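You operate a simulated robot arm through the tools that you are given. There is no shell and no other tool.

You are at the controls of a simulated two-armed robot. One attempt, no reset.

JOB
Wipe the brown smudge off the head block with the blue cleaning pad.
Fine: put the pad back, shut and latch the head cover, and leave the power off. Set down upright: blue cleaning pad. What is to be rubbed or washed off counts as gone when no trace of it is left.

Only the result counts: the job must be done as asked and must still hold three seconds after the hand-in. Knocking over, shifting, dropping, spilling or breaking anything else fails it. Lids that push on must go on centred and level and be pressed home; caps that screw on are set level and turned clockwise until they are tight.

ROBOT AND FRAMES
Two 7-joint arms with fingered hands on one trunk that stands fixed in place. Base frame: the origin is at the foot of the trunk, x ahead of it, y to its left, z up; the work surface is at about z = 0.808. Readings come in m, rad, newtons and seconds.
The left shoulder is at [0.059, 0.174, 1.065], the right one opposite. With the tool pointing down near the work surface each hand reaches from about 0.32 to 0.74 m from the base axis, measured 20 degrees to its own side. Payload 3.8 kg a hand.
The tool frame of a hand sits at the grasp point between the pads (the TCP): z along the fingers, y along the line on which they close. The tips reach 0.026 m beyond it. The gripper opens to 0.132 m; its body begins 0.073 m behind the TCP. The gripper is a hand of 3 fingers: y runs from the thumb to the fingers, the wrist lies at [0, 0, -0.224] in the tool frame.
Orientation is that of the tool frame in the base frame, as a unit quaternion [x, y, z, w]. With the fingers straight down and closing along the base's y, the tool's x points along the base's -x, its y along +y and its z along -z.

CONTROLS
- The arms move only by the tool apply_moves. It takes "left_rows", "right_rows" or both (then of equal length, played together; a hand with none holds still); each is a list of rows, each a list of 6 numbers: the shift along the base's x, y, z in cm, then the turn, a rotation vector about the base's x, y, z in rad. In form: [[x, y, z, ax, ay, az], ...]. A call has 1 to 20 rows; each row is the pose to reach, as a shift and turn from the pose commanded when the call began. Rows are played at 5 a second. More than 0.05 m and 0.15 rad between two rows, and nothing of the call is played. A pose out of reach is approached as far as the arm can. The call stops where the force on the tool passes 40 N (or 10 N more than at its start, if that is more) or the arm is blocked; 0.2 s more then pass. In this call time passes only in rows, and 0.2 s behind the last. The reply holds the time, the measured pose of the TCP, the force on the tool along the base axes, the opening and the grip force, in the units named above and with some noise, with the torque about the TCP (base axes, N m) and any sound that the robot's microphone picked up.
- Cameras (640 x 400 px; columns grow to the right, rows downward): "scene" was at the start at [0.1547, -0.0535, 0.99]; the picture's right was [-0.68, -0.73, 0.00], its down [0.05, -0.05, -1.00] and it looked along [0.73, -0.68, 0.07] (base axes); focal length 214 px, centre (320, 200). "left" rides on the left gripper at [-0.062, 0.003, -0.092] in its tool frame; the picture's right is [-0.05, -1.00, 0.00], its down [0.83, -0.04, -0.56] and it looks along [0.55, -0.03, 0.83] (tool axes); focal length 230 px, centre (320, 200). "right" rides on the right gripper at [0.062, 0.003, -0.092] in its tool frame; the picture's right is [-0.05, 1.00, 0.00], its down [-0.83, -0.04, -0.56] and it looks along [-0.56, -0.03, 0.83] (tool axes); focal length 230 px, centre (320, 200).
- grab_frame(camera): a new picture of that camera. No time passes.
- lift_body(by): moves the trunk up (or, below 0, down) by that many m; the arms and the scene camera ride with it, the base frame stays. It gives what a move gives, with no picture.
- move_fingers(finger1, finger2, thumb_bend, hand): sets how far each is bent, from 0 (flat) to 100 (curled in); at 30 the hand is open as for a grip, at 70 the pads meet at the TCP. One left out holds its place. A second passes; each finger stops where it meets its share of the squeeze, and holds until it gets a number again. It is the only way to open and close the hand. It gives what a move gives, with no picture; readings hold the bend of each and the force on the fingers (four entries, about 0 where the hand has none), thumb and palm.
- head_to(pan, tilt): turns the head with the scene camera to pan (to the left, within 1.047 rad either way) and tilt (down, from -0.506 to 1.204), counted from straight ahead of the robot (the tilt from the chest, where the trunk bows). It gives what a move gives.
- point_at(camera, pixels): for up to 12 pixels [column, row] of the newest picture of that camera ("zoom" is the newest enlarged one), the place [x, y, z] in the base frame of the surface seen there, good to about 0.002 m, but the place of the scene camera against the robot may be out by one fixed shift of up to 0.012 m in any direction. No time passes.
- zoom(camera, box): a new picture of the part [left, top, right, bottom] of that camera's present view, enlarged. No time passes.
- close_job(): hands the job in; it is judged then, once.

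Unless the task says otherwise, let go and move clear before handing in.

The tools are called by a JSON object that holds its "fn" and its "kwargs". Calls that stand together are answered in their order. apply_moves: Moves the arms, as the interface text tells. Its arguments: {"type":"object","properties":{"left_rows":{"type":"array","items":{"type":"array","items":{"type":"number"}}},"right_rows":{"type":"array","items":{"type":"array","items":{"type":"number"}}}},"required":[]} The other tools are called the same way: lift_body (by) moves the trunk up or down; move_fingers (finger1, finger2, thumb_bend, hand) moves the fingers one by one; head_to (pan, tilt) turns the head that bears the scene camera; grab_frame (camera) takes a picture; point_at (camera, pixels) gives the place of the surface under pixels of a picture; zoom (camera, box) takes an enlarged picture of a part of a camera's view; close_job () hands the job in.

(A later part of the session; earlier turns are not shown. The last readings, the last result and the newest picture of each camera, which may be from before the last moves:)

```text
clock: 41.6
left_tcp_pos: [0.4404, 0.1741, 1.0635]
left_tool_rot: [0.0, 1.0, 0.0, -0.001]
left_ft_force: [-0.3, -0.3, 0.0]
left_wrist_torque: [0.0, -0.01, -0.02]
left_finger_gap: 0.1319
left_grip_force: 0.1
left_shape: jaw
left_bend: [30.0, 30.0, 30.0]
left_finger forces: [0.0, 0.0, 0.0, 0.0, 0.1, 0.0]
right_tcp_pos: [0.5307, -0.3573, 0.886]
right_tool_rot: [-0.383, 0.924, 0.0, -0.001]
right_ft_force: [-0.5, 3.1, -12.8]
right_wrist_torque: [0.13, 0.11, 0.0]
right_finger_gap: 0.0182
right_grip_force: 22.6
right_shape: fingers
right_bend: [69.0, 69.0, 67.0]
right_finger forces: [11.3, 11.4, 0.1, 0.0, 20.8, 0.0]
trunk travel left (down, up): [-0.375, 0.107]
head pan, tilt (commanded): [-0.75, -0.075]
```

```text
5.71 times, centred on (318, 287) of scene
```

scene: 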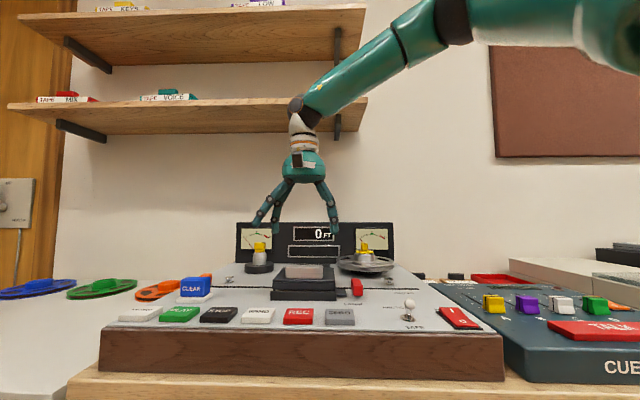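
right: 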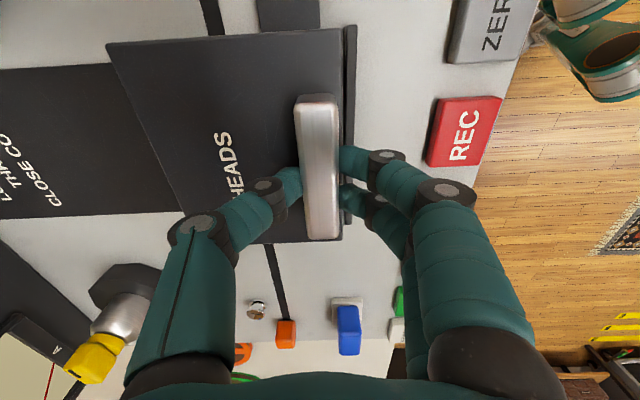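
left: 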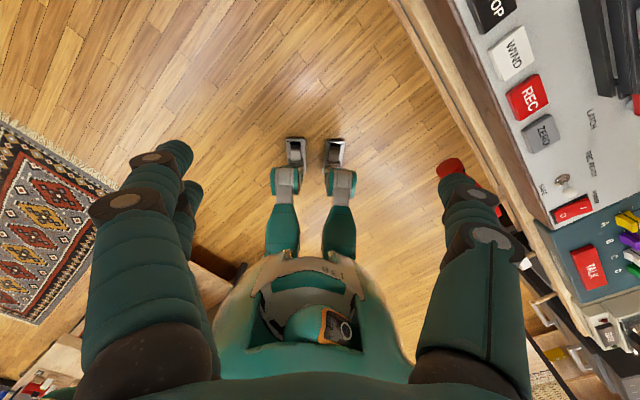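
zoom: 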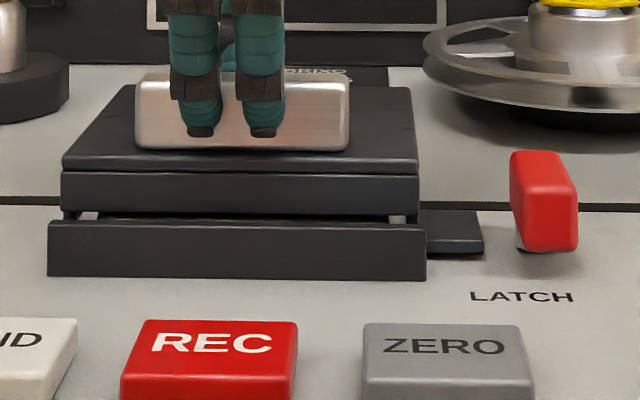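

The numbers show the cover is back at its original place: earlier it had shifted about 6–7 mm straight back (same height), exactly as far as I had pulled it back. So it slides rearward rather than hinging up. I'll relax the vertical pull and slide it back gently.

{"fn": "apply_moves", "kwargs": {"right_rows": [[0, 0, -0.15, 0, 0, 0], [0, 0, -0.3, 0, 0, 0], [0.2, -0.2, -0.3, 0, 0, 0], [0.4, -0.4, -0.3, 0, 0, 0], [0.6, -0.6, -0.3, 0, 0, 0], [0.8, -0.8, -0.3, 0, 0, 0], [1.0, -1.0, -0.3, 0, 0, 0]]}}

{"fn": "grab_frame", "kwargs": {"camera": "right"}}

{"fn": "zoom", "kwargs": {"camera": "scene", "box": [240, 235, 384, 315]}}

```text
clock: 43.2
left_tcp_pos: [0.4395, 0.1744, 1.0653]
left_tool_rot: [0.0, 1.0, 0.0, 0.001]
left_ft_force: [-0.5, 0.2, -0.5]
left_wrist_torque: [0.0, 0.01, 0.01]
left_finger_gap: 0.1317
left_grip_force: 0.1
left_shape: jaw
left_bend: [30.0, 30.0, 30.0]
left_finger forces: [0.0, 0.1, 0.0, 0.0, 0.0, 0.0]
right_tcp_pos: [0.5408, -0.3675, 0.8848]
right_tool_rot: [-0.381, 0.924, 0.001, 0.0]
right_ft_force: [-4.5, -3.6, 7.7]
right_wrist_torque: [0.02, 0.22, 0.02]
right_finger_gap: 0.0178
right_grip_force: 25.9
right_shape: fingers
right_bend: [70.0, 70.0, 67.0]
right_finger forces: [12.9, 12.9, 0.0, 0.0, 25.0, 0.0]
trunk travel left (down, up): [-0.375, 0.107]
head pan, tilt (commanded): [-0.75, -0.075]
```

```text
taken
```

right: 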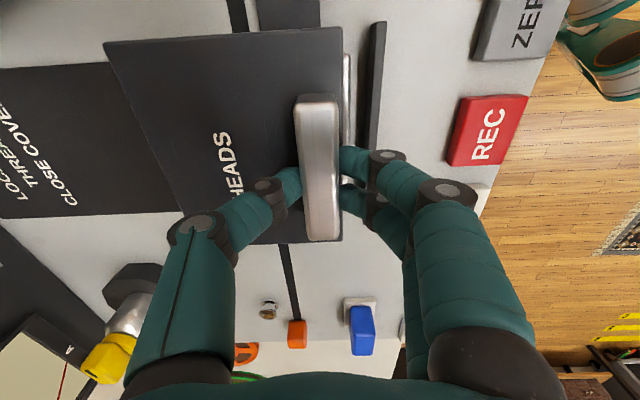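

```text
4.44 times, centred on (312, 275) of scene
```

zoom: 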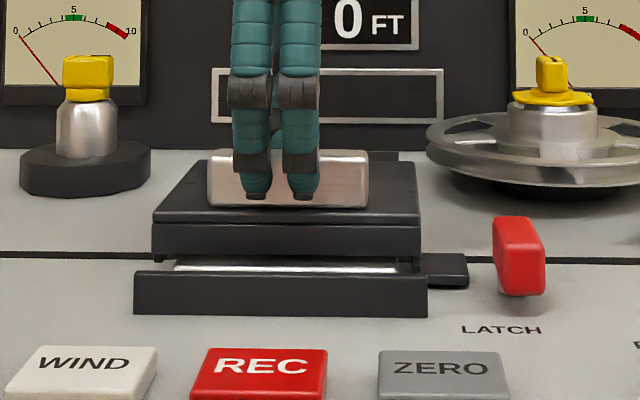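

The cover slides back easily and bright metal of the head block shows behind the rail. I'll measure what is behind the cover (meter panel, hubs) before sliding further.

{"fn": "point_at", "kwargs": {"camera": "scene", "pixels": [[300, 247], [318, 232], [250, 225], [318, 222], [341, 262], [362, 262], [265, 262], [320, 262], [345, 269]]}}

{"fn": "point_at", "kwargs": {"camera": "right", "pixels": [[10, 240], [60, 255], [110, 280], [150, 150], [60, 180], [347, 80], [376, 60], [372, 140], [347, 60]]}}

```text
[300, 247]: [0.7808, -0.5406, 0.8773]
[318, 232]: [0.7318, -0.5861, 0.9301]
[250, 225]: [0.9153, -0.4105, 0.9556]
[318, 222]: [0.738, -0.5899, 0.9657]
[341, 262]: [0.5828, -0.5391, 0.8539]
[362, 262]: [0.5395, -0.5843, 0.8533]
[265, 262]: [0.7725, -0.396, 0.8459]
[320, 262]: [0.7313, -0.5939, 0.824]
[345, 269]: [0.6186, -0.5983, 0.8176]
```

```text
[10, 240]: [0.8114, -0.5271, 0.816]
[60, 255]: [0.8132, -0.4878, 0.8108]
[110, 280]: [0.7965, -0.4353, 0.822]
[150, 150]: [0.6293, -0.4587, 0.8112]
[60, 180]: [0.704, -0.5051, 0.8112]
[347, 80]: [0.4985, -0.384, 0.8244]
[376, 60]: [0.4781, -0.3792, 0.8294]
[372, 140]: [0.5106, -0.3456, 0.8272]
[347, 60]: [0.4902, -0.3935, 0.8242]
```

Nothing stands in the way: the meter panel is at B≈0.935 and the reel and hub are outside the cover's width. I'll slide the cover further back in small steps.

{"fn": "apply_moves", "kwargs": {"right_rows": [[0.43, -0.42, 0.1, 0, 0, 0], [0.85, -0.84, 0.1, 0, 0, 0], [1.28, -1.27, 0.1, 0, 0, 0], [1.7, -1.69, 0.1, 0, 0, 0], [2.13, -2.11, 0.1, 0, 0, 0], [2.56, -2.53, 0.1, 0, 0, 0], [2.98, -2.96, 0.1, 0, 0, 0], [3.41, -3.38, 0.1, 0, 0, 0], [3.83, -3.8, 0.1, 0, 0, 0], [4.26, -4.22, 0.1, 0, 0, 0]]}}

{"fn": "grab_frame", "kwargs": {"camera": "right"}}

{"fn": "zoom", "kwargs": {"camera": "scene", "box": [240, 235, 384, 315]}}

```text
clock: 45.4
left_tcp_pos: [0.4388, 0.1744, 1.0647]
left_tool_rot: [-0.001, 1.0, 0.0, -0.001]
left_ft_force: [0.1, 1.2, 0.9]
left_wrist_torque: [0.01, 0.03, 0.0]
left_finger_gap: 0.1319
left_grip_force: 0.1
left_shape: jaw
left_bend: [30.0, 30.0, 30.0]
left_finger forces: [0.0, 0.0, 0.1, 0.0, 0.0, 0.0]
right_tcp_pos: [0.5845, -0.4113, 0.8851]
right_tool_rot: [-0.383, 0.924, 0.0, 0.0]
right_ft_force: [-7.3, -5.0, -3.3]
right_wrist_torque: [0.0, 0.22, -0.01]
right_finger_gap: 0.018
right_grip_force: 23.5
right_shape: fingers
right_bend: [70.0, 70.0, 67.0]
right_finger forces: [12.2, 12.3, 0.0, 0.0, 23.5, 0.1]
trunk travel left (down, up): [-0.375, 0.107]
head pan, tilt (commanded): [-0.75, -0.075]
```

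```text
taken
```

right: 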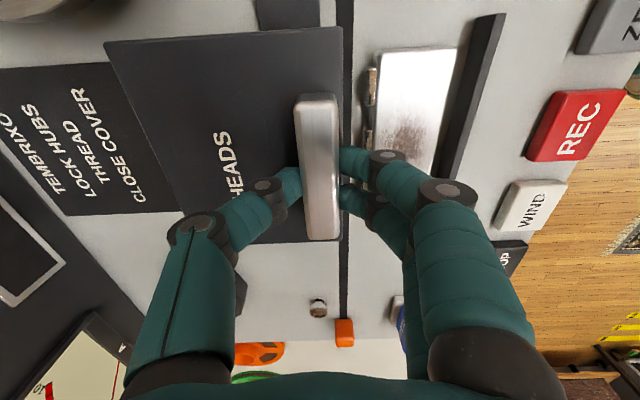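

```text
4.44 times, centred on (312, 275) of scene
```

zoom: 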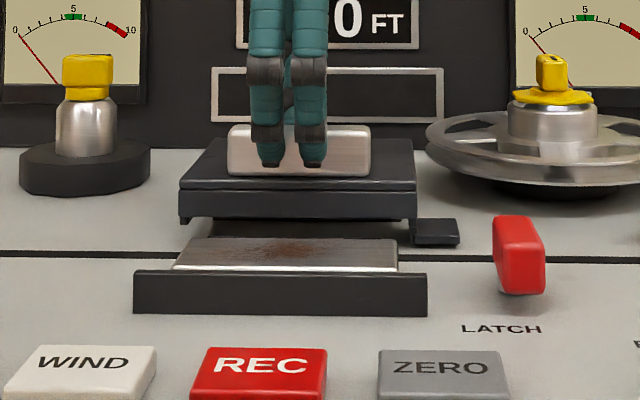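

The head block is exposed and its brown smudge shows on the top face (hand pixel 410,130; scene zoom 300,250). I'll slide the cover further back to get more working room.

{"fn": "apply_moves", "kwargs": {"right_rows": [[0.36, -0.49, 0, 0, 0, 0], [0.78, -0.91, 0, 0, 0, 0], [1.2, -1.33, 0, 0, 0, 0], [1.62, -1.75, 0, 0, 0, 0], [2.05, -2.18, 0, 0, 0, 0], [2.48, -2.6, 0, 0, 0, 0], [2.9, -3.03, 0, 0, 0, 0]]}}

{"fn": "grab_frame", "kwargs": {"camera": "right"}}

{"fn": "zoom", "kwargs": {"camera": "scene", "box": [240, 235, 384, 315]}}

```text
clock: 47.0
left_tcp_pos: [0.4405, 0.1755, 1.0637]
left_tool_rot: [0.0, 1.0, 0.0, -0.001]
left_ft_force: [-0.8, 0.0, -0.4]
left_wrist_torque: [-0.04, -0.01, 0.0]
left_finger_gap: 0.1318
left_grip_force: 0.0
left_shape: jaw
left_bend: [30.0, 30.0, 30.0]
left_finger forces: [0.1, 0.0, 0.1, 0.0, 0.1, 0.0]
right_tcp_pos: [0.6069, -0.4345, 0.8858]
right_tool_rot: [-0.384, 0.923, 0.002, 0.003]
right_ft_force: [14.3, 15.0, -5.6]
right_wrist_torque: [0.35, -0.19, -0.05]
right_finger_gap: 0.0182
right_grip_force: 23.3
right_shape: fingers
right_bend: [70.0, 70.0, 67.0]
right_finger forces: [12.2, 11.7, 0.1, 0.0, 22.8, 0.0]
right hand out of reach, approached as far as the arm can: row 6, 7
trunk travel left (down, up): [-0.375, 0.107]
head pan, tilt (commanded): [-0.75, -0.075]
```

```text
taken
```

right: 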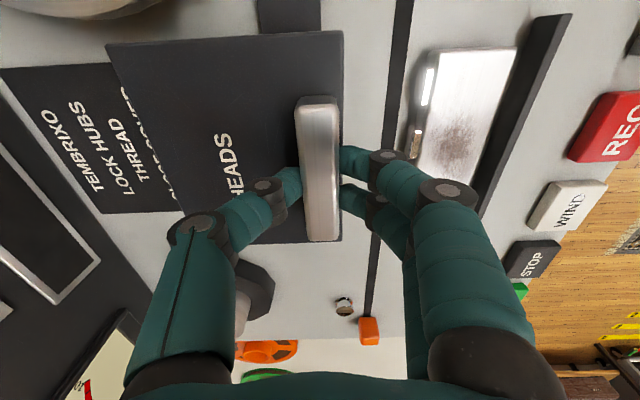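

```text
4.44 times, centred on (312, 275) of scene
```

zoom: 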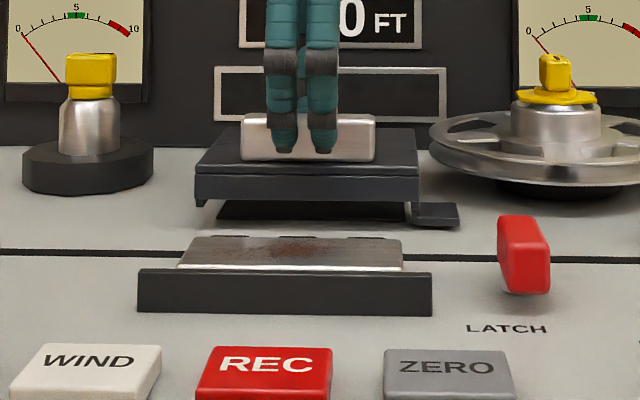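

The cover is now about 10.8 cm back (the hand reached its range end) and the smudged block is fully exposed. There's some sideways strain (about 20 N), so I'll ease the hand back a little to relieve it before letting go.

{"fn": "apply_moves", "kwargs": {"right_rows": [[-0.3, 0.35, 0, 0, 0, 0], [-0.62, 0.75, 0, 0, 0, 0], [-0.8, 1.0, 0, 0, 0, 0]]}}

```text
clock: 47.8
left_tcp_pos: [0.4412, 0.1749, 1.0643]
left_tool_rot: [0.0, 1.0, -0.001, -0.001]
left_ft_force: [0.0, 0.2, 1.0]
left_wrist_torque: [-0.01, 0.0, -0.01]
left_finger_gap: 0.1318
left_grip_force: 0.0
left_shape: jaw
left_bend: [30.0, 30.0, 30.0]
left_finger forces: [0.0, 0.1, 0.1, 0.0, 0.0, 0.0]
right_tcp_pos: [0.5987, -0.4273, 0.8867]
right_tool_rot: [-0.384, 0.924, -0.001, 0.002]
right_ft_force: [19.0, 17.6, -5.6]
right_wrist_torque: [0.39, -0.26, -0.02]
right_finger_gap: 0.0179
right_grip_force: 23.4
right_shape: fingers
right_bend: [70.0, 70.0, 67.0]
right_finger forces: [11.5, 11.4, 0.0, 0.0, 23.6, 0.0]
trunk travel left (down, up): [-0.375, 0.107]
head pan, tilt (commanded): [-0.75, -0.075]
```

The sideways force is still 26 N because the hand sits about 1 mm too far right. I'll shift it left by about 1.2 mm to relieve it.

{"fn": "apply_moves", "kwargs": {"right_rows": [[0.04, 0.04, 0, 0, 0, 0], [0.08, 0.08, 0, 0, 0, 0], [0.1, 0.1, 0, 0, 0, 0]]}}

```text
clock: 48.6
left_tcp_pos: [0.4411, 0.175, 1.0651]
left_tool_rot: [0.0, 1.0, -0.001, -0.001]
left_ft_force: [-0.3, 0.1, 0.2]
left_wrist_torque: [0.02, 0.02, -0.02]
left_finger_gap: 0.132
left_grip_force: 0.2
left_shape: jaw
left_bend: [30.0, 30.0, 30.0]
left_finger forces: [0.0, 0.0, 0.0, 0.1, 0.0, 0.1]
right_tcp_pos: [0.5976, -0.4267, 0.8856]
right_tool_rot: [-0.382, 0.924, 0.0, 0.001]
right_ft_force: [13.9, 16.0, -5.0]
right_wrist_torque: [0.36, -0.21, 0.01]
right_finger_gap: 0.0178
right_grip_force: 23.5
right_shape: fingers
right_bend: [70.0, 70.0, 67.0]
right_finger forces: [11.7, 11.9, 0.0, 0.0, 22.8, 0.1]
trunk travel left (down, up): [-0.375, 0.107]
head pan, tilt (commanded): [-0.75, -0.075]
```

Force dropped only to 21 N, so I'll shift another 3 mm left.

{"fn": "apply_moves", "kwargs": {"right_rows": [[0.07, 0.07, 0, 0, 0, 0], [0.14, 0.14, 0, 0, 0, 0], [0.21, 0.21, 0, 0, 0, 0], [0.28, 0.28, 0, 0, 0, 0]]}}

```text
clock: 49.6
left_tcp_pos: [0.4388, 0.174, 1.0636]
left_tool_rot: [0.0, 1.0, 0.0, -0.001]
left_ft_force: [-0.7, 0.2, -0.6]
left_wrist_torque: [0.02, -0.01, 0.0]
left_finger_gap: 0.1318
left_grip_force: 0.1
left_shape: jaw
left_bend: [30.0, 30.0, 30.0]
left_finger forces: [0.0, 0.0, 0.1, 0.0, 0.0, 0.0]
right_tcp_pos: [0.5994, -0.4274, 0.886]
right_tool_rot: [-0.381, 0.925, 0.0, -0.001]
right_ft_force: [6.5, 5.3, -2.7]
right_wrist_torque: [0.16, -0.06, 0.03]
right_finger_gap: 0.018
right_grip_force: 23.7
right_shape: fingers
right_bend: [70.0, 70.0, 67.0]
right_finger forces: [11.2, 11.8, 0.0, 0.0, 23.7, 0.0]
trunk travel left (down, up): [-0.375, 0.107]
head pan, tilt (commanded): [-0.75, -0.075]
```

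Sideways force is down to about 8 N, so it's safe to release. I'll open to half and rise clear.

{"fn": "move_fingers", "kwargs": {"hand": "right", "finger1": 52, "finger2": 52, "thumb_bend": 52}}

{"fn": "apply_moves", "kwargs": {"right_rows": [[0, 0, 2, 0, 0, 0], [0, 0, 5, 0, 0, 0], [-0.7, 0.7, 8.5, 0, 0, 0], [-1.8, 1.8, 12, 0, 0, 0]]}}

{"fn": "grab_frame", "kwargs": {"camera": "right"}}

{"fn": "grab_frame", "kwargs": {"camera": "scene"}}

```text
clock: 50.6
left_tcp_pos: [0.4391, 0.1738, 1.0665]
left_tool_rot: [0.001, 1.0, 0.0, 0.0]
left_ft_force: [0.5, 0.7, 0.9]
left_wrist_torque: [0.02, -0.02, -0.01]
left_finger_gap: 0.1319
left_grip_force: 0.0
left_shape: jaw
left_bend: [30.0, 30.0, 30.0]
left_finger forces: [0.0, 0.0, 0.1, 0.0, 0.0, 0.0]
right_tcp_pos: [0.5977, -0.4269, 0.8862]
right_tool_rot: [-0.381, 0.924, 0.0, 0.0]
right_ft_force: [-0.5, 0.1, -0.4]
right_wrist_torque: [-0.02, 0.01, 0.0]
right_finger_gap: 0.0603
right_grip_force: 0.0
right_shape: fingers
right_bend: [52.0, 52.0, 52.0]
right_finger forces: [0.0, 0.0, 0.0, 0.0, 0.0, 0.1]
trunk travel left (down, up): [-0.375, 0.107]
head pan, tilt (commanded): [-0.75, -0.075]
```

```text
clock: 51.6
left_tcp_pos: [0.4382, 0.1752, 1.0665]
left_tool_rot: [0.0, 1.0, 0.0, 0.0]
left_ft_force: [0.4, 0.2, 0.3]
left_wrist_torque: [0.01, -0.02, -0.02]
left_finger_gap: 0.1322
left_grip_force: 0.1
left_shape: jaw
left_bend: [30.0, 30.0, 30.0]
left_finger forces: [0.0, 0.0, 0.0, 0.0, 0.1, 0.0]
right_tcp_pos: [0.5806, -0.4072, 1.006]
right_tool_rot: [-0.382, 0.924, 0.0, 0.0]
right_ft_force: [-0.1, -0.5, -0.4]
right_wrist_torque: [-0.05, -0.04, 0.0]
right_finger_gap: 0.0605
right_grip_force: 0.0
right_shape: fingers
right_bend: [52.0, 52.0, 52.0]
right_finger forces: [0.1, 0.1, 0.0, 0.1, 0.0, 0.0]
trunk travel left (down, up): [-0.375, 0.107]
head pan, tilt (commanded): [-0.75, -0.075]
```

```text
taken
```

right: 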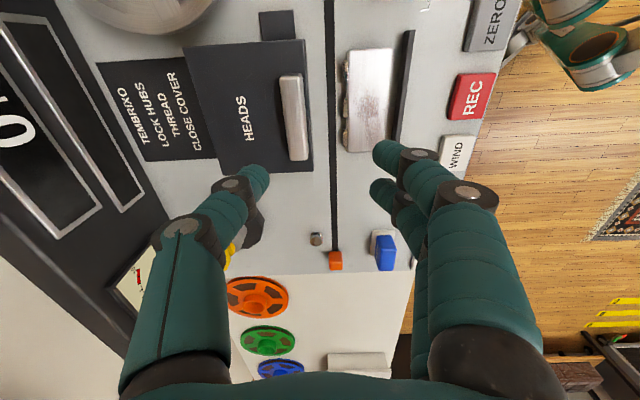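

```text
taken
```

scene: 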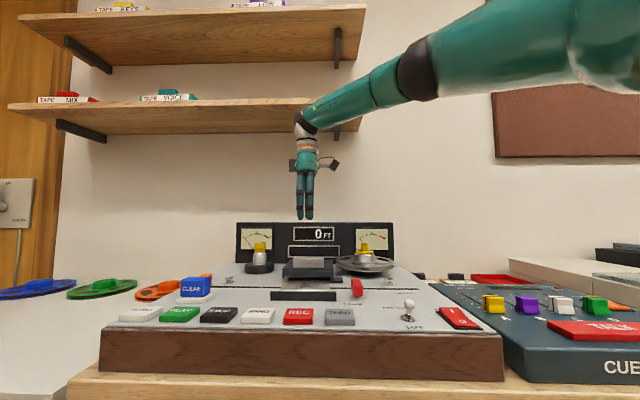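

The cover stays back and the block with its smudge is open. Next I'll swing the right hand over to the pad, turned to close along the machine's left-right line, and look at it closely.

{"fn": "apply_moves", "kwargs": {"right_rows": [[0.3, 2.3, 0, 0, 0, -0.143], [0.6, 4.6, 0, 0, 0, -0.286], [0.9, 6.9, 0, 0, 0, -0.429], [1.2, 9.2, 0, 0, 0, -0.572], [1.5, 11.5, 0, 0, 0, -0.715], [1.8, 13.8, 0, 0, 0, -0.858], [2.1, 16.1, 0, 0, 0, -1.0], [2.4, 18.4, 0, 0, 0, -1.143], [2.7, 20.7, 0, 0, 0, -1.286], [3.0, 23.0, 0, 0, 0, -1.429], [3.3, 25.2, 0, 0, 0, -1.567]]}}

{"fn": "grab_frame", "kwargs": {"camera": "right"}}

```text
clock: 54.0
left_tcp_pos: [0.4375, 0.1742, 1.0654]
left_tool_rot: [0.001, 1.0, 0.001, 0.001]
left_ft_force: [-0.5, -0.1, 0.0]
left_wrist_torque: [0.01, -0.01, 0.02]
left_finger_gap: 0.1318
left_grip_force: 0.0
left_shape: jaw
left_bend: [30.0, 30.0, 30.0]
left_finger forces: [0.1, 0.0, 0.0, 0.0, 0.0, 0.1]
right_tcp_pos: [0.5281, -0.2819, 1.0691]
right_tool_rot: [0.382, 0.924, 0.0, 0.001]
right_ft_force: [-0.6, -0.1, 0.0]
right_wrist_torque: [0.02, -0.03, -0.04]
right_finger_gap: 0.0612
right_grip_force: 0.1
right_shape: fingers
right_bend: [52.0, 52.0, 52.0]
right_finger forces: [0.0, 0.0, 0.0, 0.2, 0.1, 0.0]
right hand out of reach, approached as far as the arm can: row 3, 4, 5, 6, 7, 8, 9, 10, 11
trunk travel left (down, up): [-0.375, 0.107]
head pan, tilt (commanded): [-0.75, -0.075]
```

```text
taken
```

right: 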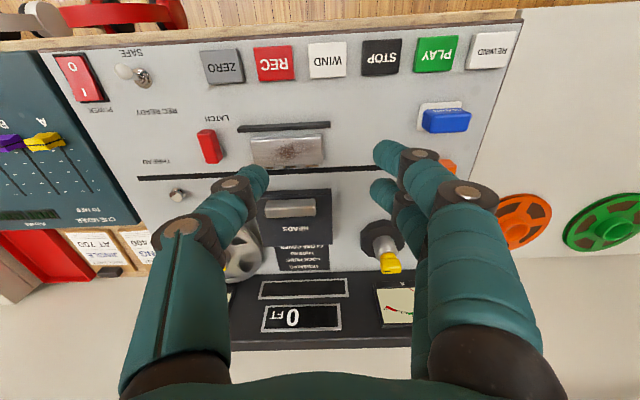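

The target was out of reach at that height, so the hand stopped higher up at [0.528,-0.282,1.069], but the view is good. I'll zoom on the block's smudge and the pad and measure both.

{"fn": "zoom", "kwargs": {"camera": "right", "box": [230, 110, 350, 185]}}

{"fn": "point_at", "kwargs": {"camera": "right", "pixels": [[252, 142], [322, 136], [324, 160], [254, 167], [288, 150], [284, 127], [430, 117], [466, 114], [426, 130], [467, 128], [446, 110], [440, 104]]}}

{"fn": "zoom", "kwargs": {"camera": "right", "box": [390, 80, 510, 155]}}

```text
5.33 times, centred on (290, 148) of right
```

zoom: 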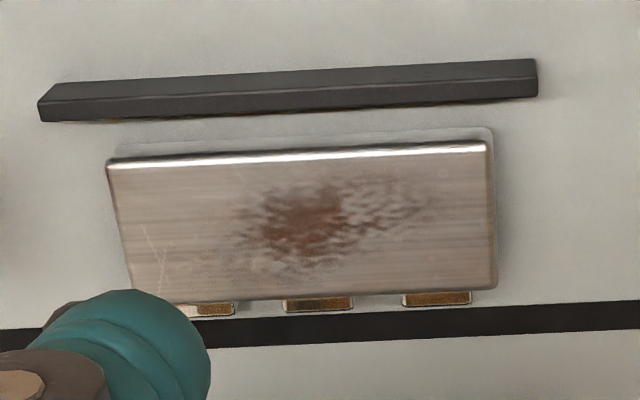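

```text
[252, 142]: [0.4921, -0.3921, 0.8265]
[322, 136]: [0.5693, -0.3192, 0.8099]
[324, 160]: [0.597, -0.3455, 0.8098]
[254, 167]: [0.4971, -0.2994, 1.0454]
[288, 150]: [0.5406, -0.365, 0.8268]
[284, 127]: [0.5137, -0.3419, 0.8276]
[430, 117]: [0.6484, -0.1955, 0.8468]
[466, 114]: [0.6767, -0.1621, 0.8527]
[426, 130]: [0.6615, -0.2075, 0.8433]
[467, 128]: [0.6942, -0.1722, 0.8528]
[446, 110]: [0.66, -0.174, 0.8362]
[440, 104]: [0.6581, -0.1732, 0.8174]
```

```text
5.33 times, centred on (450, 118) of right
```

zoom: 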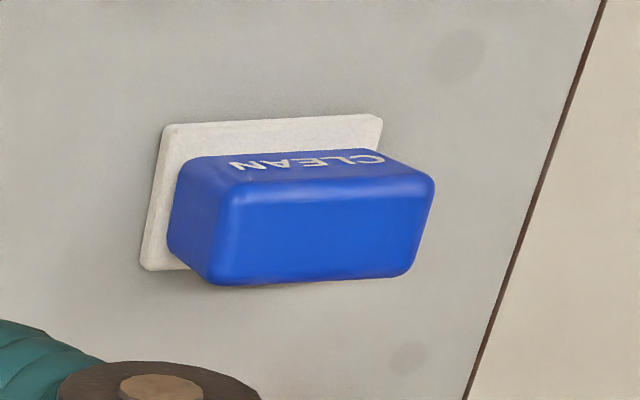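

The block's top is at z≈0.827, and the smudge spans roughly 5 x 3 cm in its middle. I'll measure the pad's outline in the zoomed picture.

{"fn": "point_at", "kwargs": {"camera": "zoom", "pixels": [[245, 200], [420, 190], [400, 265], [225, 272], [320, 230], [190, 230], [180, 165], [155, 250], [270, 135], [370, 125], [150, 200], [480, 250]]}}

{"fn": "zoom", "kwargs": {"camera": "right", "box": [238, 116, 342, 181]}}

```text
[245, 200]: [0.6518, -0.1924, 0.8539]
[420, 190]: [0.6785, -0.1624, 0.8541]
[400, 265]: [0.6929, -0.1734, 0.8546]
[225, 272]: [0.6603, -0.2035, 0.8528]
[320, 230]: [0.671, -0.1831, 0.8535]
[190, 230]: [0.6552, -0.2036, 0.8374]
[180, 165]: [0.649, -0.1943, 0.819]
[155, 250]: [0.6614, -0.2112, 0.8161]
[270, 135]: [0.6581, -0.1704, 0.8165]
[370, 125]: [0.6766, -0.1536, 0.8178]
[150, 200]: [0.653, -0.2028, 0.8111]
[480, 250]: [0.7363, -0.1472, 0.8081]
```

```text
6.15 times, centred on (290, 148) of right
```

zoom: 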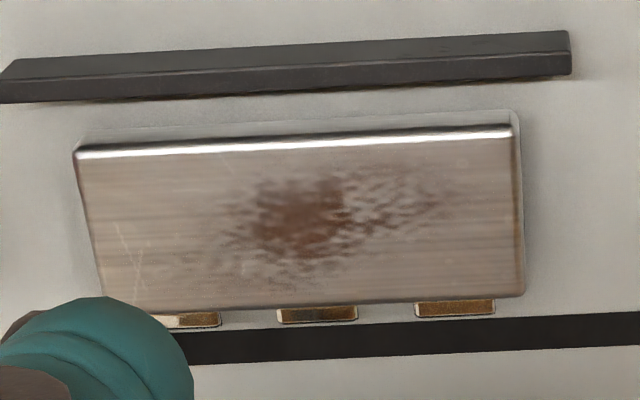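

Pad: about 5.2 cm (left-right) x 2.6 cm x 3.5 cm tall, centred at [0.671,-0.183], top z=0.8535, standing on a tray at z≈0.817. It is near the edge of my reach, so I'll raise the trunk 10 cm to ease the wrist and then try to come over it lower down.

{"fn": "lift_body", "kwargs": {"by": 0.1}}

{"fn": "apply_moves", "kwargs": {"right_rows": [[0, 0, -4, 0, 0, 0], [0, 0, -8, 0, 0, 0], [1, 0.6, -12, 0, 0, 0], [3, 2.5, -16, 0, 0, 0], [5, 4.5, -19, 0, 0, 0], [7, 6.5, -20, 0, 0, 0], [9, 7.5, -20, 0, 0, 0], [9.8, 8.9, -20, 0, 0, 0]]}}

{"fn": "grab_frame", "kwargs": {"camera": "right"}}

{"fn": "grab_frame", "kwargs": {"camera": "scene"}}

```text
clock: 55.3
left_tcp_pos: [0.4406, 0.1753, 1.1621]
left_tool_rot: [-0.001, 1.0, 0.001, 0.0]
left_ft_force: [0.3, -0.3, 0.4]
left_wrist_torque: [-0.03, 0.01, 0.0]
left_finger_gap: 0.1318
left_grip_force: 0.0
left_shape: jaw
left_bend: [30.0, 30.0, 30.0]
left_finger forces: [0.0, 0.0, 0.1, 0.0, 0.0, 0.0]
right_tcp_pos: [0.4794, -0.2778, 1.2789]
right_tool_rot: [0.379, 0.918, 0.045, 0.109]
right_ft_force: [-0.1, 0.6, -1.2]
right_wrist_torque: [0.02, 0.0, -0.03]
right_finger_gap: 0.0608
right_grip_force: 0.0
right_shape: fingers
right_bend: [52.0, 52.0, 52.0]
right_finger forces: [0.0, 0.1, 0.0, 0.0, 0.1, 0.1]
trunk travel left (down, up): [-0.475, 0.007]
head pan, tilt (commanded): [-0.75, -0.075]
```

```text
clock: 57.1
left_tcp_pos: [0.4393, 0.1762, 1.1633]
left_tool_rot: [-0.001, 1.0, 0.0, 0.0]
left_ft_force: [-0.5, 0.1, -0.4]
left_wrist_torque: [0.03, 0.01, 0.0]
left_finger_gap: 0.1319
left_grip_force: 0.1
left_shape: jaw
left_bend: [30.0, 30.0, 30.0]
left_finger forces: [0.0, 0.0, 0.0, 0.0, 0.0, 0.1]
right_tcp_pos: [0.5254, -0.2729, 1.0955]
right_tool_rot: [0.378, 0.918, 0.047, 0.11]
right_ft_force: [0.2, -0.4, 0.0]
right_wrist_torque: [0.01, 0.02, -0.03]
right_finger_gap: 0.0608
right_grip_force: 0.0
right_shape: fingers
right_bend: [52.0, 52.0, 52.0]
right_finger forces: [0.1, 0.0, 0.1, 0.1, 0.1, 0.0]
right hand out of reach, approached as far as the arm can: row 4, 5, 6, 7, 8
trunk travel left (down, up): [-0.475, 0.007]
head pan, tilt (commanded): [-0.75, -0.075]
```

```text
taken
```

right: 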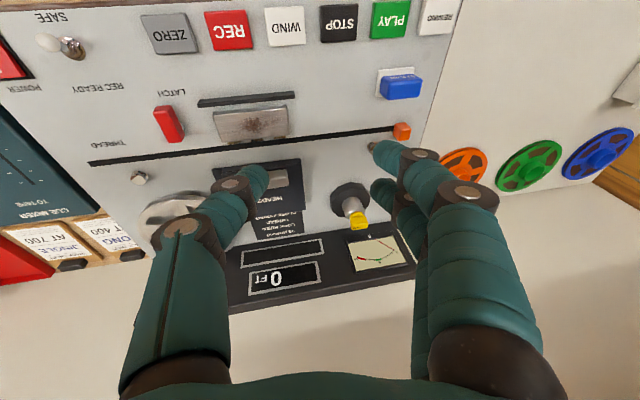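

```text
taken
```

scene: 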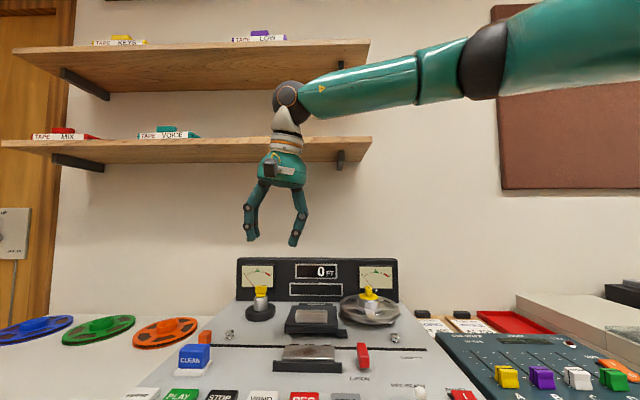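

The arm wandered because those targets were out of reach: the hand is now at [0.525,-0.273,1.096] with a 0.24 rad tilt. I'll send a null move to see where it settles before doing anything else.

{"fn": "apply_moves", "kwargs": {"right_rows": [[0, 0, 0, 0, 0, 0], [0, 0, 0, 0, 0, 0]]}}

```text
clock: 57.7
left_tcp_pos: [0.4397, 0.1744, 1.1639]
left_tool_rot: [0.0, 1.0, 0.0, 0.0]
left_ft_force: [-0.4, 1.1, 0.1]
left_wrist_torque: [0.01, -0.03, 0.0]
left_finger_gap: 0.1317
left_grip_force: 0.0
left_shape: jaw
left_bend: [30.0, 30.0, 30.0]
left_finger forces: [0.1, 0.1, 0.0, 0.0, 0.1, 0.1]
right_tcp_pos: [0.5264, -0.2738, 1.0951]
right_tool_rot: [0.378, 0.918, 0.047, 0.11]
right_ft_force: [-0.3, -0.2, 0.9]
right_wrist_torque: [0.01, -0.01, -0.01]
right_finger_gap: 0.0612
right_grip_force: 0.0
right_shape: fingers
right_bend: [52.0, 52.0, 52.0]
right_finger forces: [0.0, 0.1, 0.1, 0.0, 0.0, 0.0]
trunk travel left (down, up): [-0.475, 0.007]
head pan, tilt (commanded): [-0.75, -0.075]
```

It's stable there. I'll straighten the tilt and lower to z≈0.97, well within reach, before moving toward the pad.

{"fn": "apply_moves", "kwargs": {"right_rows": [[0, 0, -3, 0, 0.12, 0], [0, 0, -6, 0, 0.24, 0], [0, 0, -9.5, 0, 0.24, 0], [0, 0, -12.5, 0, 0.24, 0]]}}

```text
clock: 58.7
left_tcp_pos: [0.4397, 0.1747, 1.164]
left_tool_rot: [0.0, 1.0, 0.0, 0.0]
left_ft_force: [-0.2, -0.1, -0.2]
left_wrist_torque: [-0.01, 0.0, -0.03]
left_finger_gap: 0.132
left_grip_force: 0.1
left_shape: jaw
left_bend: [30.0, 30.0, 30.0]
left_finger forces: [0.0, 0.0, 0.0, 0.0, 0.0, 0.0]
right_tcp_pos: [0.4752, -0.3016, 0.9879]
right_tool_rot: [0.382, 0.924, 0.001, 0.001]
right_ft_force: [0.2, -0.4, 0.7]
right_wrist_torque: [-0.02, 0.02, -0.01]
right_finger_gap: 0.0611
right_grip_force: 0.1
right_shape: fingers
right_bend: [52.0, 52.0, 52.0]
right_finger forces: [0.1, 0.1, 0.0, 0.1, 0.0, 0.0]
right hand out of reach, approached as far as the arm can: row 1, 2, 3, 4
trunk travel left (down, up): [-0.475, 0.007]
head pan, tilt (commanded): [-0.75, -0.075]
```

Even this nearby pose counts as out of reach, so the arm has wound itself into an awkward joint arrangement. I'll bring it back to something like its starting pose (yaw 0, close in and higher) to unwind it.

{"fn": "apply_moves", "kwargs": {"right_rows": [[-2.4, -1, 3, 0, 0, 0.13], [-4.8, -2, 6, 0, 0, 0.26], [-7.2, -3, 9, 0, 0, 0.39], [-9.6, -4, 12, 0, 0, 0.52], [-12, -5, 15, 0, 0, 0.65], [-14.5, -6, 18, 0, 0, 0.785]]}}

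{"fn": "grab_frame", "kwargs": {"camera": "scene"}}

```text
clock: 60.1
left_tcp_pos: [0.4376, 0.1746, 1.1646]
left_tool_rot: [0.001, 1.0, 0.0, 0.001]
left_ft_force: [-0.4, 0.5, -0.1]
left_wrist_torque: [0.0, -0.03, 0.0]
left_finger_gap: 0.1319
left_grip_force: 0.0
left_shape: jaw
left_bend: [30.0, 30.0, 30.0]
left_finger forces: [0.0, 0.1, 0.1, 0.1, 0.1, 0.0]
right_tcp_pos: [0.3281, -0.3623, 1.1652]
right_tool_rot: [-0.003, 1.0, 0.0, -0.001]
right_ft_force: [-0.3, 0.6, 0.6]
right_wrist_torque: [0.01, -0.01, 0.0]
right_finger_gap: 0.0609
right_grip_force: 0.1
right_shape: fingers
right_bend: [52.0, 52.0, 52.0]
right_finger forces: [0.0, 0.0, 0.1, 0.0, 0.1, 0.0]
trunk travel left (down, up): [-0.475, 0.007]
head pan, tilt (commanded): [-0.75, -0.075]
```

```text
taken
```

scene: 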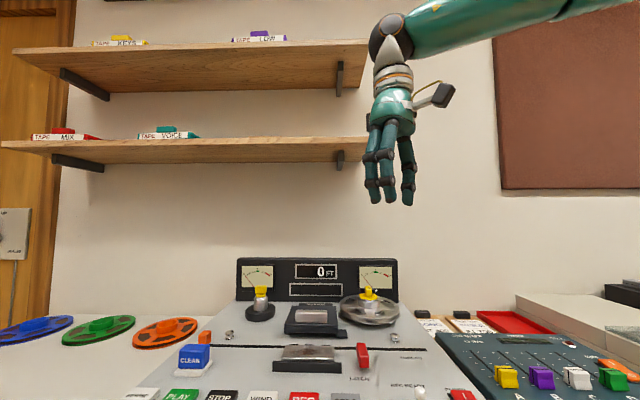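

The arm is back to a clean posture. I'll approach the pad again in stages: first to [0.48,-0.28,0.98] with yaw going to -0.785, checking reach.

{"fn": "apply_moves", "kwargs": {"right_rows": [[2.5, 1.2, -3, 0, 0, -0.1], [5, 2.4, -6, 0, 0, -0.2], [7.5, 3.6, -9, 0, 0, -0.3], [10, 4.8, -12, 0, 0, -0.4], [12, 6, -14.5, 0, 0, -0.5], [14, 7, -17, 0, 0, -0.6], [15, 8, -18.5, 0, 0, -0.7], [15.2, 8.2, -18.5, 0, 0, -0.782]]}}

```text
clock: 61.9
left_tcp_pos: [0.4407, 0.1743, 1.1636]
left_tool_rot: [0.0, 1.0, 0.001, 0.0]
left_ft_force: [0.2, 0.3, -0.2]
left_wrist_torque: [0.0, -0.03, 0.03]
left_finger_gap: 0.1318
left_grip_force: 0.0
left_shape: jaw
left_bend: [30.0, 30.0, 30.0]
left_finger forces: [0.1, 0.0, 0.0, 0.0, 0.0, 0.0]
right_tcp_pos: [0.4671, -0.2883, 0.9863]
right_tool_rot: [0.382, 0.924, 0.0, 0.001]
right_ft_force: [-0.2, 0.1, 0.0]
right_wrist_torque: [0.01, 0.02, 0.01]
right_finger_gap: 0.0612
right_grip_force: 0.1
right_shape: fingers
right_bend: [52.0, 52.0, 52.0]
right_finger forces: [0.0, 0.1, 0.0, 0.0, 0.0, 0.1]
right hand out of reach, approached as far as the arm can: row 7, 8
trunk travel left (down, up): [-0.475, 0.007]
head pan, tilt (commanded): [-0.75, -0.075]
```

At this yaw the wrist limit bites as the arm swings left, so for the pad I'll use the other orientation (yaw +0.785, closing front-to-back across the pad's 2.6 cm). I'll rotate while moving toward the pad.

{"fn": "apply_moves", "kwargs": {"right_rows": [[0, 0, 1, 0, 0, 0.143], [0, 0, 1, 0, 0, 0.286], [0, 0, 1, 0, 0, 0.429], [1, 0.5, 1, 0, 0, 0.572], [2.5, 1.3, 0, 0, 0, 0.715], [4, 2, 0, 0, 0, 0.858], [6, 3, -1, 0, 0, 1.0], [8, 4, -2, 0, 0, 1.143], [10, 5, -3, 0, 0, 1.286], [12, 6, -3.6, 0, 0, 1.429], [13.3, 6.8, -3.6, 0, 0, 1.567]]}}

{"fn": "grab_frame", "kwargs": {"camera": "right"}}

{"fn": "grab_frame", "kwargs": {"camera": "scene"}}

```text
clock: 64.3
left_tcp_pos: [0.4407, 0.1752, 1.1637]
left_tool_rot: [0.0, 1.0, -0.001, 0.0]
left_ft_force: [-0.5, -0.7, 0.3]
left_wrist_torque: [-0.01, 0.02, -0.04]
left_finger_gap: 0.1318
left_grip_force: 0.1
left_shape: jaw
left_bend: [30.0, 30.0, 30.0]
left_finger forces: [0.1, 0.0, 0.0, 0.1, 0.0, 0.0]
right_tcp_pos: [0.4744, -0.2941, 0.9987]
right_tool_rot: [-0.384, 0.923, 0.0, 0.001]
right_ft_force: [-0.7, 0.2, -0.2]
right_wrist_torque: [-0.01, 0.01, 0.01]
right_finger_gap: 0.0609
right_grip_force: 0.0
right_shape: fingers
right_bend: [52.0, 52.0, 52.0]
right_finger forces: [0.0, 0.0, 0.0, 0.0, 0.0, 0.0]
right hand out of reach, approached as far as the arm can: row 4, 5, 6, 7, 8, 9, 10, 11
trunk travel left (down, up): [-0.475, 0.007]
head pan, tilt (commanded): [-0.75, -0.075]
```

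```text
taken
```

right: 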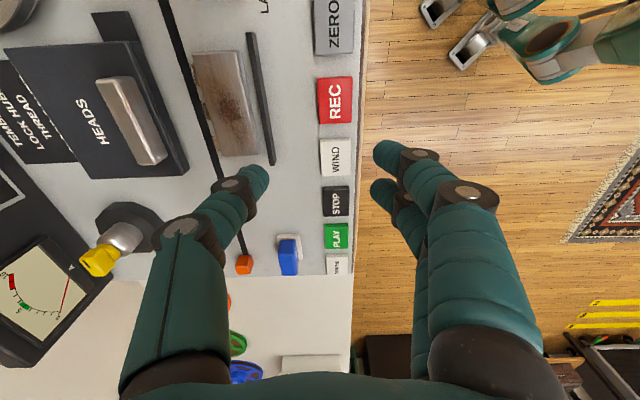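

```text
taken
```

scene: 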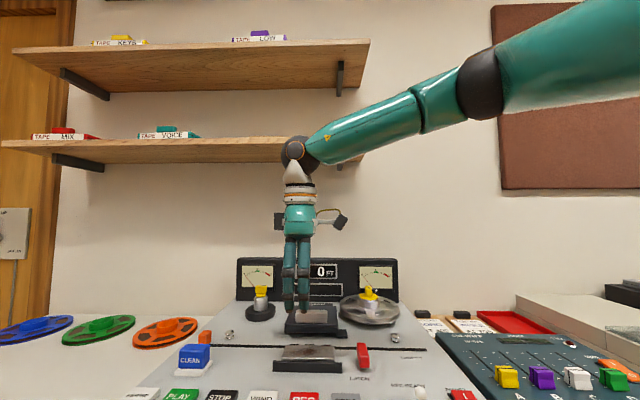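

Still blocked at z≈1.0, and the limit seems tied to height (the wrist is too high to keep the hand pointing down). I'll lower here, over the key row with clear space, and then move toward the pad at low height.

{"fn": "apply_moves", "kwargs": {"right_rows": [[0, 0, -3.3, 0, 0, 0], [0, 0, -6.6, 0, 0, 0], [0, 0, -9, 0, 0, 0], [2, 1.1, -9, 0, 0, 0], [4, 2.2, -9, 0, 0, 0], [6, 3.3, -9, 0, 0, 0], [8, 4.4, -9, 0, 0, 0]]}}

{"fn": "grab_frame", "kwargs": {"camera": "right"}}

```text
clock: 65.9
left_tcp_pos: [0.4399, 0.1752, 1.1639]
left_tool_rot: [0.0, 1.0, 0.0, 0.0]
left_ft_force: [0.0, 0.5, 0.2]
left_wrist_torque: [-0.01, 0.0, 0.02]
left_finger_gap: 0.1316
left_grip_force: 0.1
left_shape: jaw
left_bend: [30.0, 30.0, 30.0]
left_finger forces: [0.1, 0.1, 0.1, 0.1, 0.0, 0.1]
right_tcp_pos: [0.4593, -0.3044, 0.9494]
right_tool_rot: [-0.384, 0.923, 0.0, 0.001]
right_ft_force: [-0.1, -0.1, -0.1]
right_wrist_torque: [0.0, -0.03, -0.02]
right_finger_gap: 0.0612
right_grip_force: 0.0
right_shape: fingers
right_bend: [52.0, 52.0, 52.0]
right_finger forces: [0.1, 0.1, 0.0, 0.0, 0.0, 0.0]
right hand out of reach, approached as far as the arm can: row 1, 2, 3, 4, 5, 6, 7
trunk travel left (down, up): [-0.475, 0.007]
head pan, tilt (commanded): [-0.75, -0.075]
```

```text
taken
```

right: 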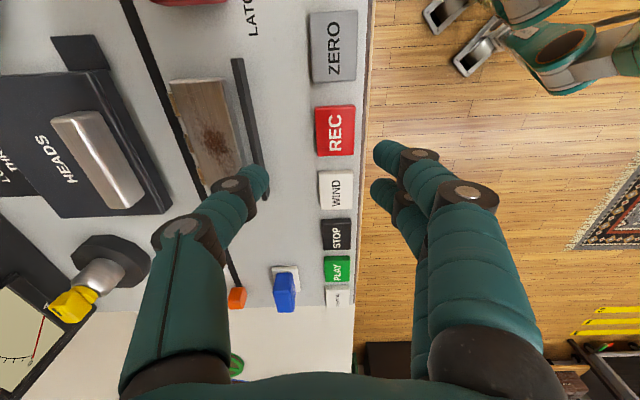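

With the trunk raised, going lower is even more limited, so the raised trunk works against me. I'll go back to the starting pose, return the trunk to its original height and try again at low height.

{"fn": "apply_moves", "kwargs": {"right_rows": [[-2.2, -1, 3.5, 0, 0, -0.13], [-4.4, -2, 7, 0, 0, -0.26], [-6.6, -3, 10.5, 0, 0, -0.39], [-8.8, -4, 14, 0, 0, -0.52], [-11, -5, 17.5, 0, 0, -0.65], [-13, -6, 21, 0, 0, -0.785]]}}

{"fn": "lift_body", "kwargs": {"by": -0.1}}

```text
clock: 67.3
left_tcp_pos: [0.4384, 0.1752, 1.1647]
left_tool_rot: [0.0, 1.0, 0.001, 0.001]
left_ft_force: [-0.1, 0.2, -0.1]
left_wrist_torque: [0.0, 0.0, -0.01]
left_finger_gap: 0.1318
left_grip_force: 0.1
left_shape: jaw
left_bend: [30.0, 30.0, 30.0]
left_finger forces: [0.0, 0.0, 0.0, 0.0, 0.0, 0.1]
right_tcp_pos: [0.3252, -0.3612, 1.1595]
right_tool_rot: [0.001, 1.0, 0.001, 0.001]
right_ft_force: [-0.4, -0.2, 0.4]
right_wrist_torque: [0.0, -0.04, 0.05]
right_finger_gap: 0.0612
right_grip_force: 0.0
right_shape: fingers
right_bend: [52.0, 52.0, 52.0]
right_finger forces: [0.0, 0.0, 0.0, 0.0, 0.0, 0.0]
trunk travel left (down, up): [-0.475, 0.007]
head pan, tilt (commanded): [-0.75, -0.075]
```

```text
clock: 68.7
left_tcp_pos: [0.4388, 0.1748, 1.0636]
left_tool_rot: [0.0, 1.0, 0.0, 0.001]
left_ft_force: [0.9, 0.6, -0.5]
left_wrist_torque: [0.02, 0.01, 0.02]
left_finger_gap: 0.132
left_grip_force: 0.0
left_shape: jaw
left_bend: [30.0, 30.0, 30.0]
left_finger forces: [0.0, 0.0, 0.1, 0.0, 0.1, 0.0]
right_tcp_pos: [0.3261, -0.3645, 1.0574]
right_tool_rot: [-0.001, 1.0, 0.0, 0.0]
right_ft_force: [0.4, 0.0, 0.1]
right_wrist_torque: [0.0, -0.01, -0.01]
right_finger_gap: 0.061
right_grip_force: 0.0
right_shape: fingers
right_bend: [52.0, 52.0, 52.0]
right_finger forces: [0.1, 0.0, 0.0, 0.0, 0.0, 0.1]
trunk travel left (down, up): [-0.375, 0.107]
head pan, tilt (commanded): [-0.75, -0.075]
```

Trunk is back at its original height. Now I'll move at yaw +0.785 to [0.53,-0.34,0.94], a place known to be fine, and from there probe toward the pad.

{"fn": "apply_moves", "kwargs": {"right_rows": [[3, 0, -1, 0, 0, 0.13], [6, 0, -2.5, 0, 0, 0.26], [9, 0, -4, 0, 0, 0.39], [12, 0.5, -6, 0, 0, 0.52], [15, 1, -8, 0, 0, 0.65], [18, 1.7, -10, 0, 0, 0.785], [20.4, 2.4, -11.7, 0, 0, 0.785]]}}

{"fn": "apply_moves", "kwargs": {"right_rows": [[1, 2, -0.5, 0, 0, 0], [2, 4, -1, 0, 0, 0], [4, 6, -1, 0, 0, 0], [6, 8, -1, 0, 0, 0]]}}

```text
clock: 70.3
left_tcp_pos: [0.4407, 0.1745, 1.0641]
left_tool_rot: [0.0, 1.0, 0.0, 0.0]
left_ft_force: [0.0, 0.0, 0.1]
left_wrist_torque: [0.01, -0.03, 0.0]
left_finger_gap: 0.1319
left_grip_force: 0.1
left_shape: jaw
left_bend: [30.0, 30.0, 30.0]
left_finger forces: [0.1, 0.1, 0.1, 0.1, 0.1, 0.0]
right_tcp_pos: [0.5311, -0.3387, 0.9407]
right_tool_rot: [-0.384, 0.923, 0.0, 0.0]
right_ft_force: [0.2, 0.5, -0.6]
right_wrist_torque: [0.03, -0.01, -0.01]
right_finger_gap: 0.061
right_grip_force: 0.0
right_shape: fingers
right_bend: [52.0, 52.0, 52.0]
right_finger forces: [0.0, 0.0, 0.1, 0.0, 0.0, 0.1]
trunk travel left (down, up): [-0.375, 0.107]
head pan, tilt (commanded): [-0.75, -0.075]
```

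```text
clock: 71.3
left_tcp_pos: [0.4388, 0.1748, 1.0645]
left_tool_rot: [0.0, 1.0, 0.0, 0.0]
left_ft_force: [0.6, 1.0, -0.4]
left_wrist_torque: [-0.01, -0.04, -0.02]
left_finger_gap: 0.1318
left_grip_force: 0.0
left_shape: jaw
left_bend: [30.0, 30.0, 30.0]
left_finger forces: [0.0, 0.0, 0.1, 0.1, 0.1, 0.0]
right_tcp_pos: [0.5631, -0.2854, 0.9313]
right_tool_rot: [-0.381, 0.924, 0.0, 0.0]
right_ft_force: [0.0, -0.3, -1.3]
right_wrist_torque: [-0.03, 0.01, -0.01]
right_finger_gap: 0.0609
right_grip_force: 0.0
right_shape: fingers
right_bend: [52.0, 52.0, 52.0]
right_finger forces: [0.0, 0.1, 0.0, 0.0, 0.1, 0.0]
right hand out of reach, approached as far as the arm can: row 3, 4
trunk travel left (down, up): [-0.375, 0.107]
head pan, tilt (commanded): [-0.75, -0.075]
```

At the original trunk height the limit moved further left ([0.563,-0.285]), so lowering the trunk helps. I'll raise both hands and lower the trunk by the same amount, checking what's under the left hand first.

{"fn": "apply_moves", "kwargs": {"right_rows": [[0, -0.5, 3, 0, 0, 0], [0, -1, 6, 0, 0, 0], [0, -1, 9, 0, 0, 0], [0, -1, 12, 0, 0, 0]], "left_rows": [[0, 0, 3, 0, 0, 0], [0, 0, 6, 0, 0, 0], [0, 0, 9, 0, 0, 0], [0, 0, 12, 0, 0, 0]]}}

{"fn": "grab_frame", "kwargs": {"camera": "left"}}

```text
clock: 72.3
left_tcp_pos: [0.4382, 0.1758, 1.186]
left_tool_rot: [0.0, 1.0, 0.0, 0.0]
left_ft_force: [-0.1, 0.5, 0.5]
left_wrist_torque: [-0.01, 0.0, 0.01]
left_finger_gap: 0.132
left_grip_force: 0.1
left_shape: jaw
left_bend: [30.0, 30.0, 30.0]
left_finger forces: [0.0, 0.1, 0.1, 0.0, 0.1, 0.0]
right_tcp_pos: [0.5626, -0.3036, 1.0403]
right_tool_rot: [-0.383, 0.924, 0.0, 0.001]
right_ft_force: [-0.5, -1.0, 0.5]
right_wrist_torque: [0.0, 0.0, 0.01]
right_finger_gap: 0.0612
right_grip_force: 0.0
right_shape: fingers
right_bend: [52.0, 52.0, 52.0]
right_finger forces: [0.0, 0.0, 0.1, 0.0, 0.0, 0.0]
right hand out of reach, approached as far as the arm can: row 4
trunk travel left (down, up): [-0.375, 0.107]
head pan, tilt (commanded): [-0.75, -0.075]
```

```text
taken
```

left: 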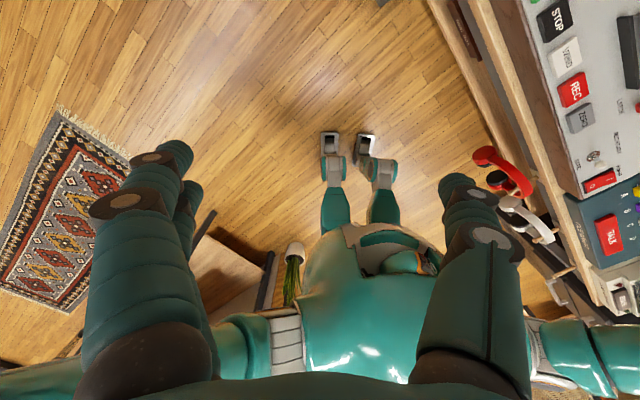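

The left hand is over open floor. I'll lower the trunk 0.12 m (right hand to about z=0.92) and probe toward the pad again.

{"fn": "lift_body", "kwargs": {"by": -0.12}}

{"fn": "apply_moves", "kwargs": {"right_rows": [[1.5, 1.5, 0.5, 0, 0, 0], [3, 3.5, 0.5, 0, 0, 0], [4.5, 5.5, 0.5, 0, 0, 0], [6, 7.5, 0.5, 0, 0, 0]]}}

```text
clock: 73.8
left_tcp_pos: [0.4389, 0.1747, 1.0642]
left_tool_rot: [0.0, 1.0, 0.0, 0.001]
left_ft_force: [-0.5, -0.2, 1.1]
left_wrist_torque: [-0.01, 0.0, -0.01]
left_finger_gap: 0.1319
left_grip_force: 0.0
left_shape: jaw
left_bend: [30.0, 30.0, 30.0]
left_finger forces: [0.0, 0.0, 0.0, 0.0, 0.0, 0.0]
right_tcp_pos: [0.5641, -0.3046, 0.9201]
right_tool_rot: [-0.384, 0.923, 0.0, 0.0]
right_ft_force: [0.8, 0.0, 0.1]
right_wrist_torque: [0.02, 0.03, -0.03]
right_finger_gap: 0.0607
right_grip_force: 0.0
right_shape: fingers
right_bend: [52.0, 52.0, 52.0]
right_finger forces: [0.0, 0.0, 0.1, 0.0, 0.0, 0.0]
trunk travel left (down, up): [-0.255, 0.227]
head pan, tilt (commanded): [-0.75, -0.075]
```

```text
clock: 74.8
left_tcp_pos: [0.4392, 0.1755, 1.0635]
left_tool_rot: [0.0, 1.0, 0.0, 0.0]
left_ft_force: [0.0, 0.1, -0.5]
left_wrist_torque: [0.0, -0.02, 0.02]
left_finger_gap: 0.1319
left_grip_force: 0.1
left_shape: jaw
left_bend: [30.0, 30.0, 30.0]
left_finger forces: [0.0, 0.1, 0.0, 0.0, 0.1, 0.1]
right_tcp_pos: [0.5829, -0.2819, 0.927]
right_tool_rot: [-0.383, 0.924, -0.001, 0.0]
right_ft_force: [0.2, 0.4, 0.9]
right_wrist_torque: [-0.01, -0.03, -0.04]
right_finger_gap: 0.0607
right_grip_force: 0.1
right_shape: fingers
right_bend: [52.0, 52.0, 52.0]
right_finger forces: [0.1, 0.0, 0.1, 0.1, 0.0, 0.1]
right hand out of reach, approached as far as the arm can: row 2, 3, 4
trunk travel left (down, up): [-0.255, 0.227]
head pan, tilt (commanded): [-0.75, -0.075]
```

The boundary stays near y≈-0.28 whatever the height, so the wrist turn is probably the limit. The left arm started in a mirrored crossing pose at yaw 0, so I'll test how far left the right hand can go at yaw 0.

{"fn": "apply_moves", "kwargs": {"right_rows": [[-0.5, -0.5, 1, 0, 0, -0.13], [-1, -1, 2, 0, 0, -0.26], [-1, -1, 2, 0, 0, -0.39], [-1, -1, 2, 0, 0, -0.52], [-1, -1, 2, 0, 0, -0.65], [-1, -1, 2, 0, 0, -0.785], [-1, 1, 2, 0, 0, -0.785], [-1, 3, 2, 0, 0, -0.785], [-1, 5, 2, 0, 0, -0.785], [-1, 7, 2, 0, 0, -0.785], [-1, 9, 2, 0, 0, -0.785]]}}

{"fn": "grab_frame", "kwargs": {"camera": "right"}}

```text
clock: 77.2
left_tcp_pos: [0.4397, 0.1758, 1.065]
left_tool_rot: [0.001, 1.0, 0.0, 0.0]
left_ft_force: [0.0, -0.1, -0.9]
left_wrist_torque: [-0.04, -0.01, 0.02]
left_finger_gap: 0.1321
left_grip_force: 0.0
left_shape: jaw
left_bend: [30.0, 30.0, 30.0]
left_finger forces: [0.1, 0.0, 0.0, 0.0, 0.0, 0.1]
right_tcp_pos: [0.5503, -0.2457, 0.9496]
right_tool_rot: [0.0, 1.0, 0.0, 0.0]
right_ft_force: [-0.7, 0.1, -0.7]
right_wrist_torque: [-0.03, 0.0, 0.01]
right_finger_gap: 0.061
right_grip_force: 0.1
right_shape: fingers
right_bend: [52.0, 52.0, 52.0]
right_finger forces: [0.0, 0.1, 0.0, 0.1, 0.0, 0.0]
right hand out of reach, approached as far as the arm can: row 8, 9, 10, 11
trunk travel left (down, up): [-0.255, 0.227]
head pan, tilt (commanded): [-0.75, -0.075]
```

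```text
taken
```

right: 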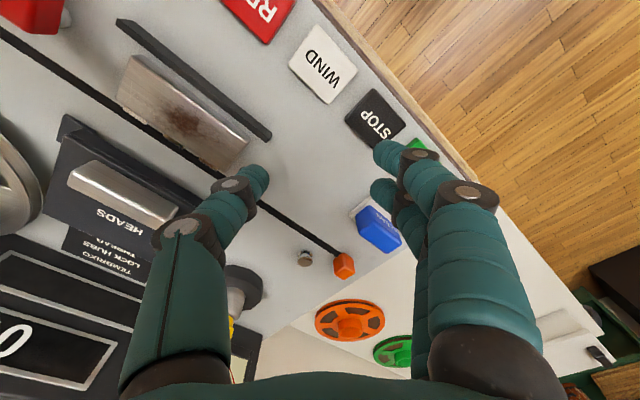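

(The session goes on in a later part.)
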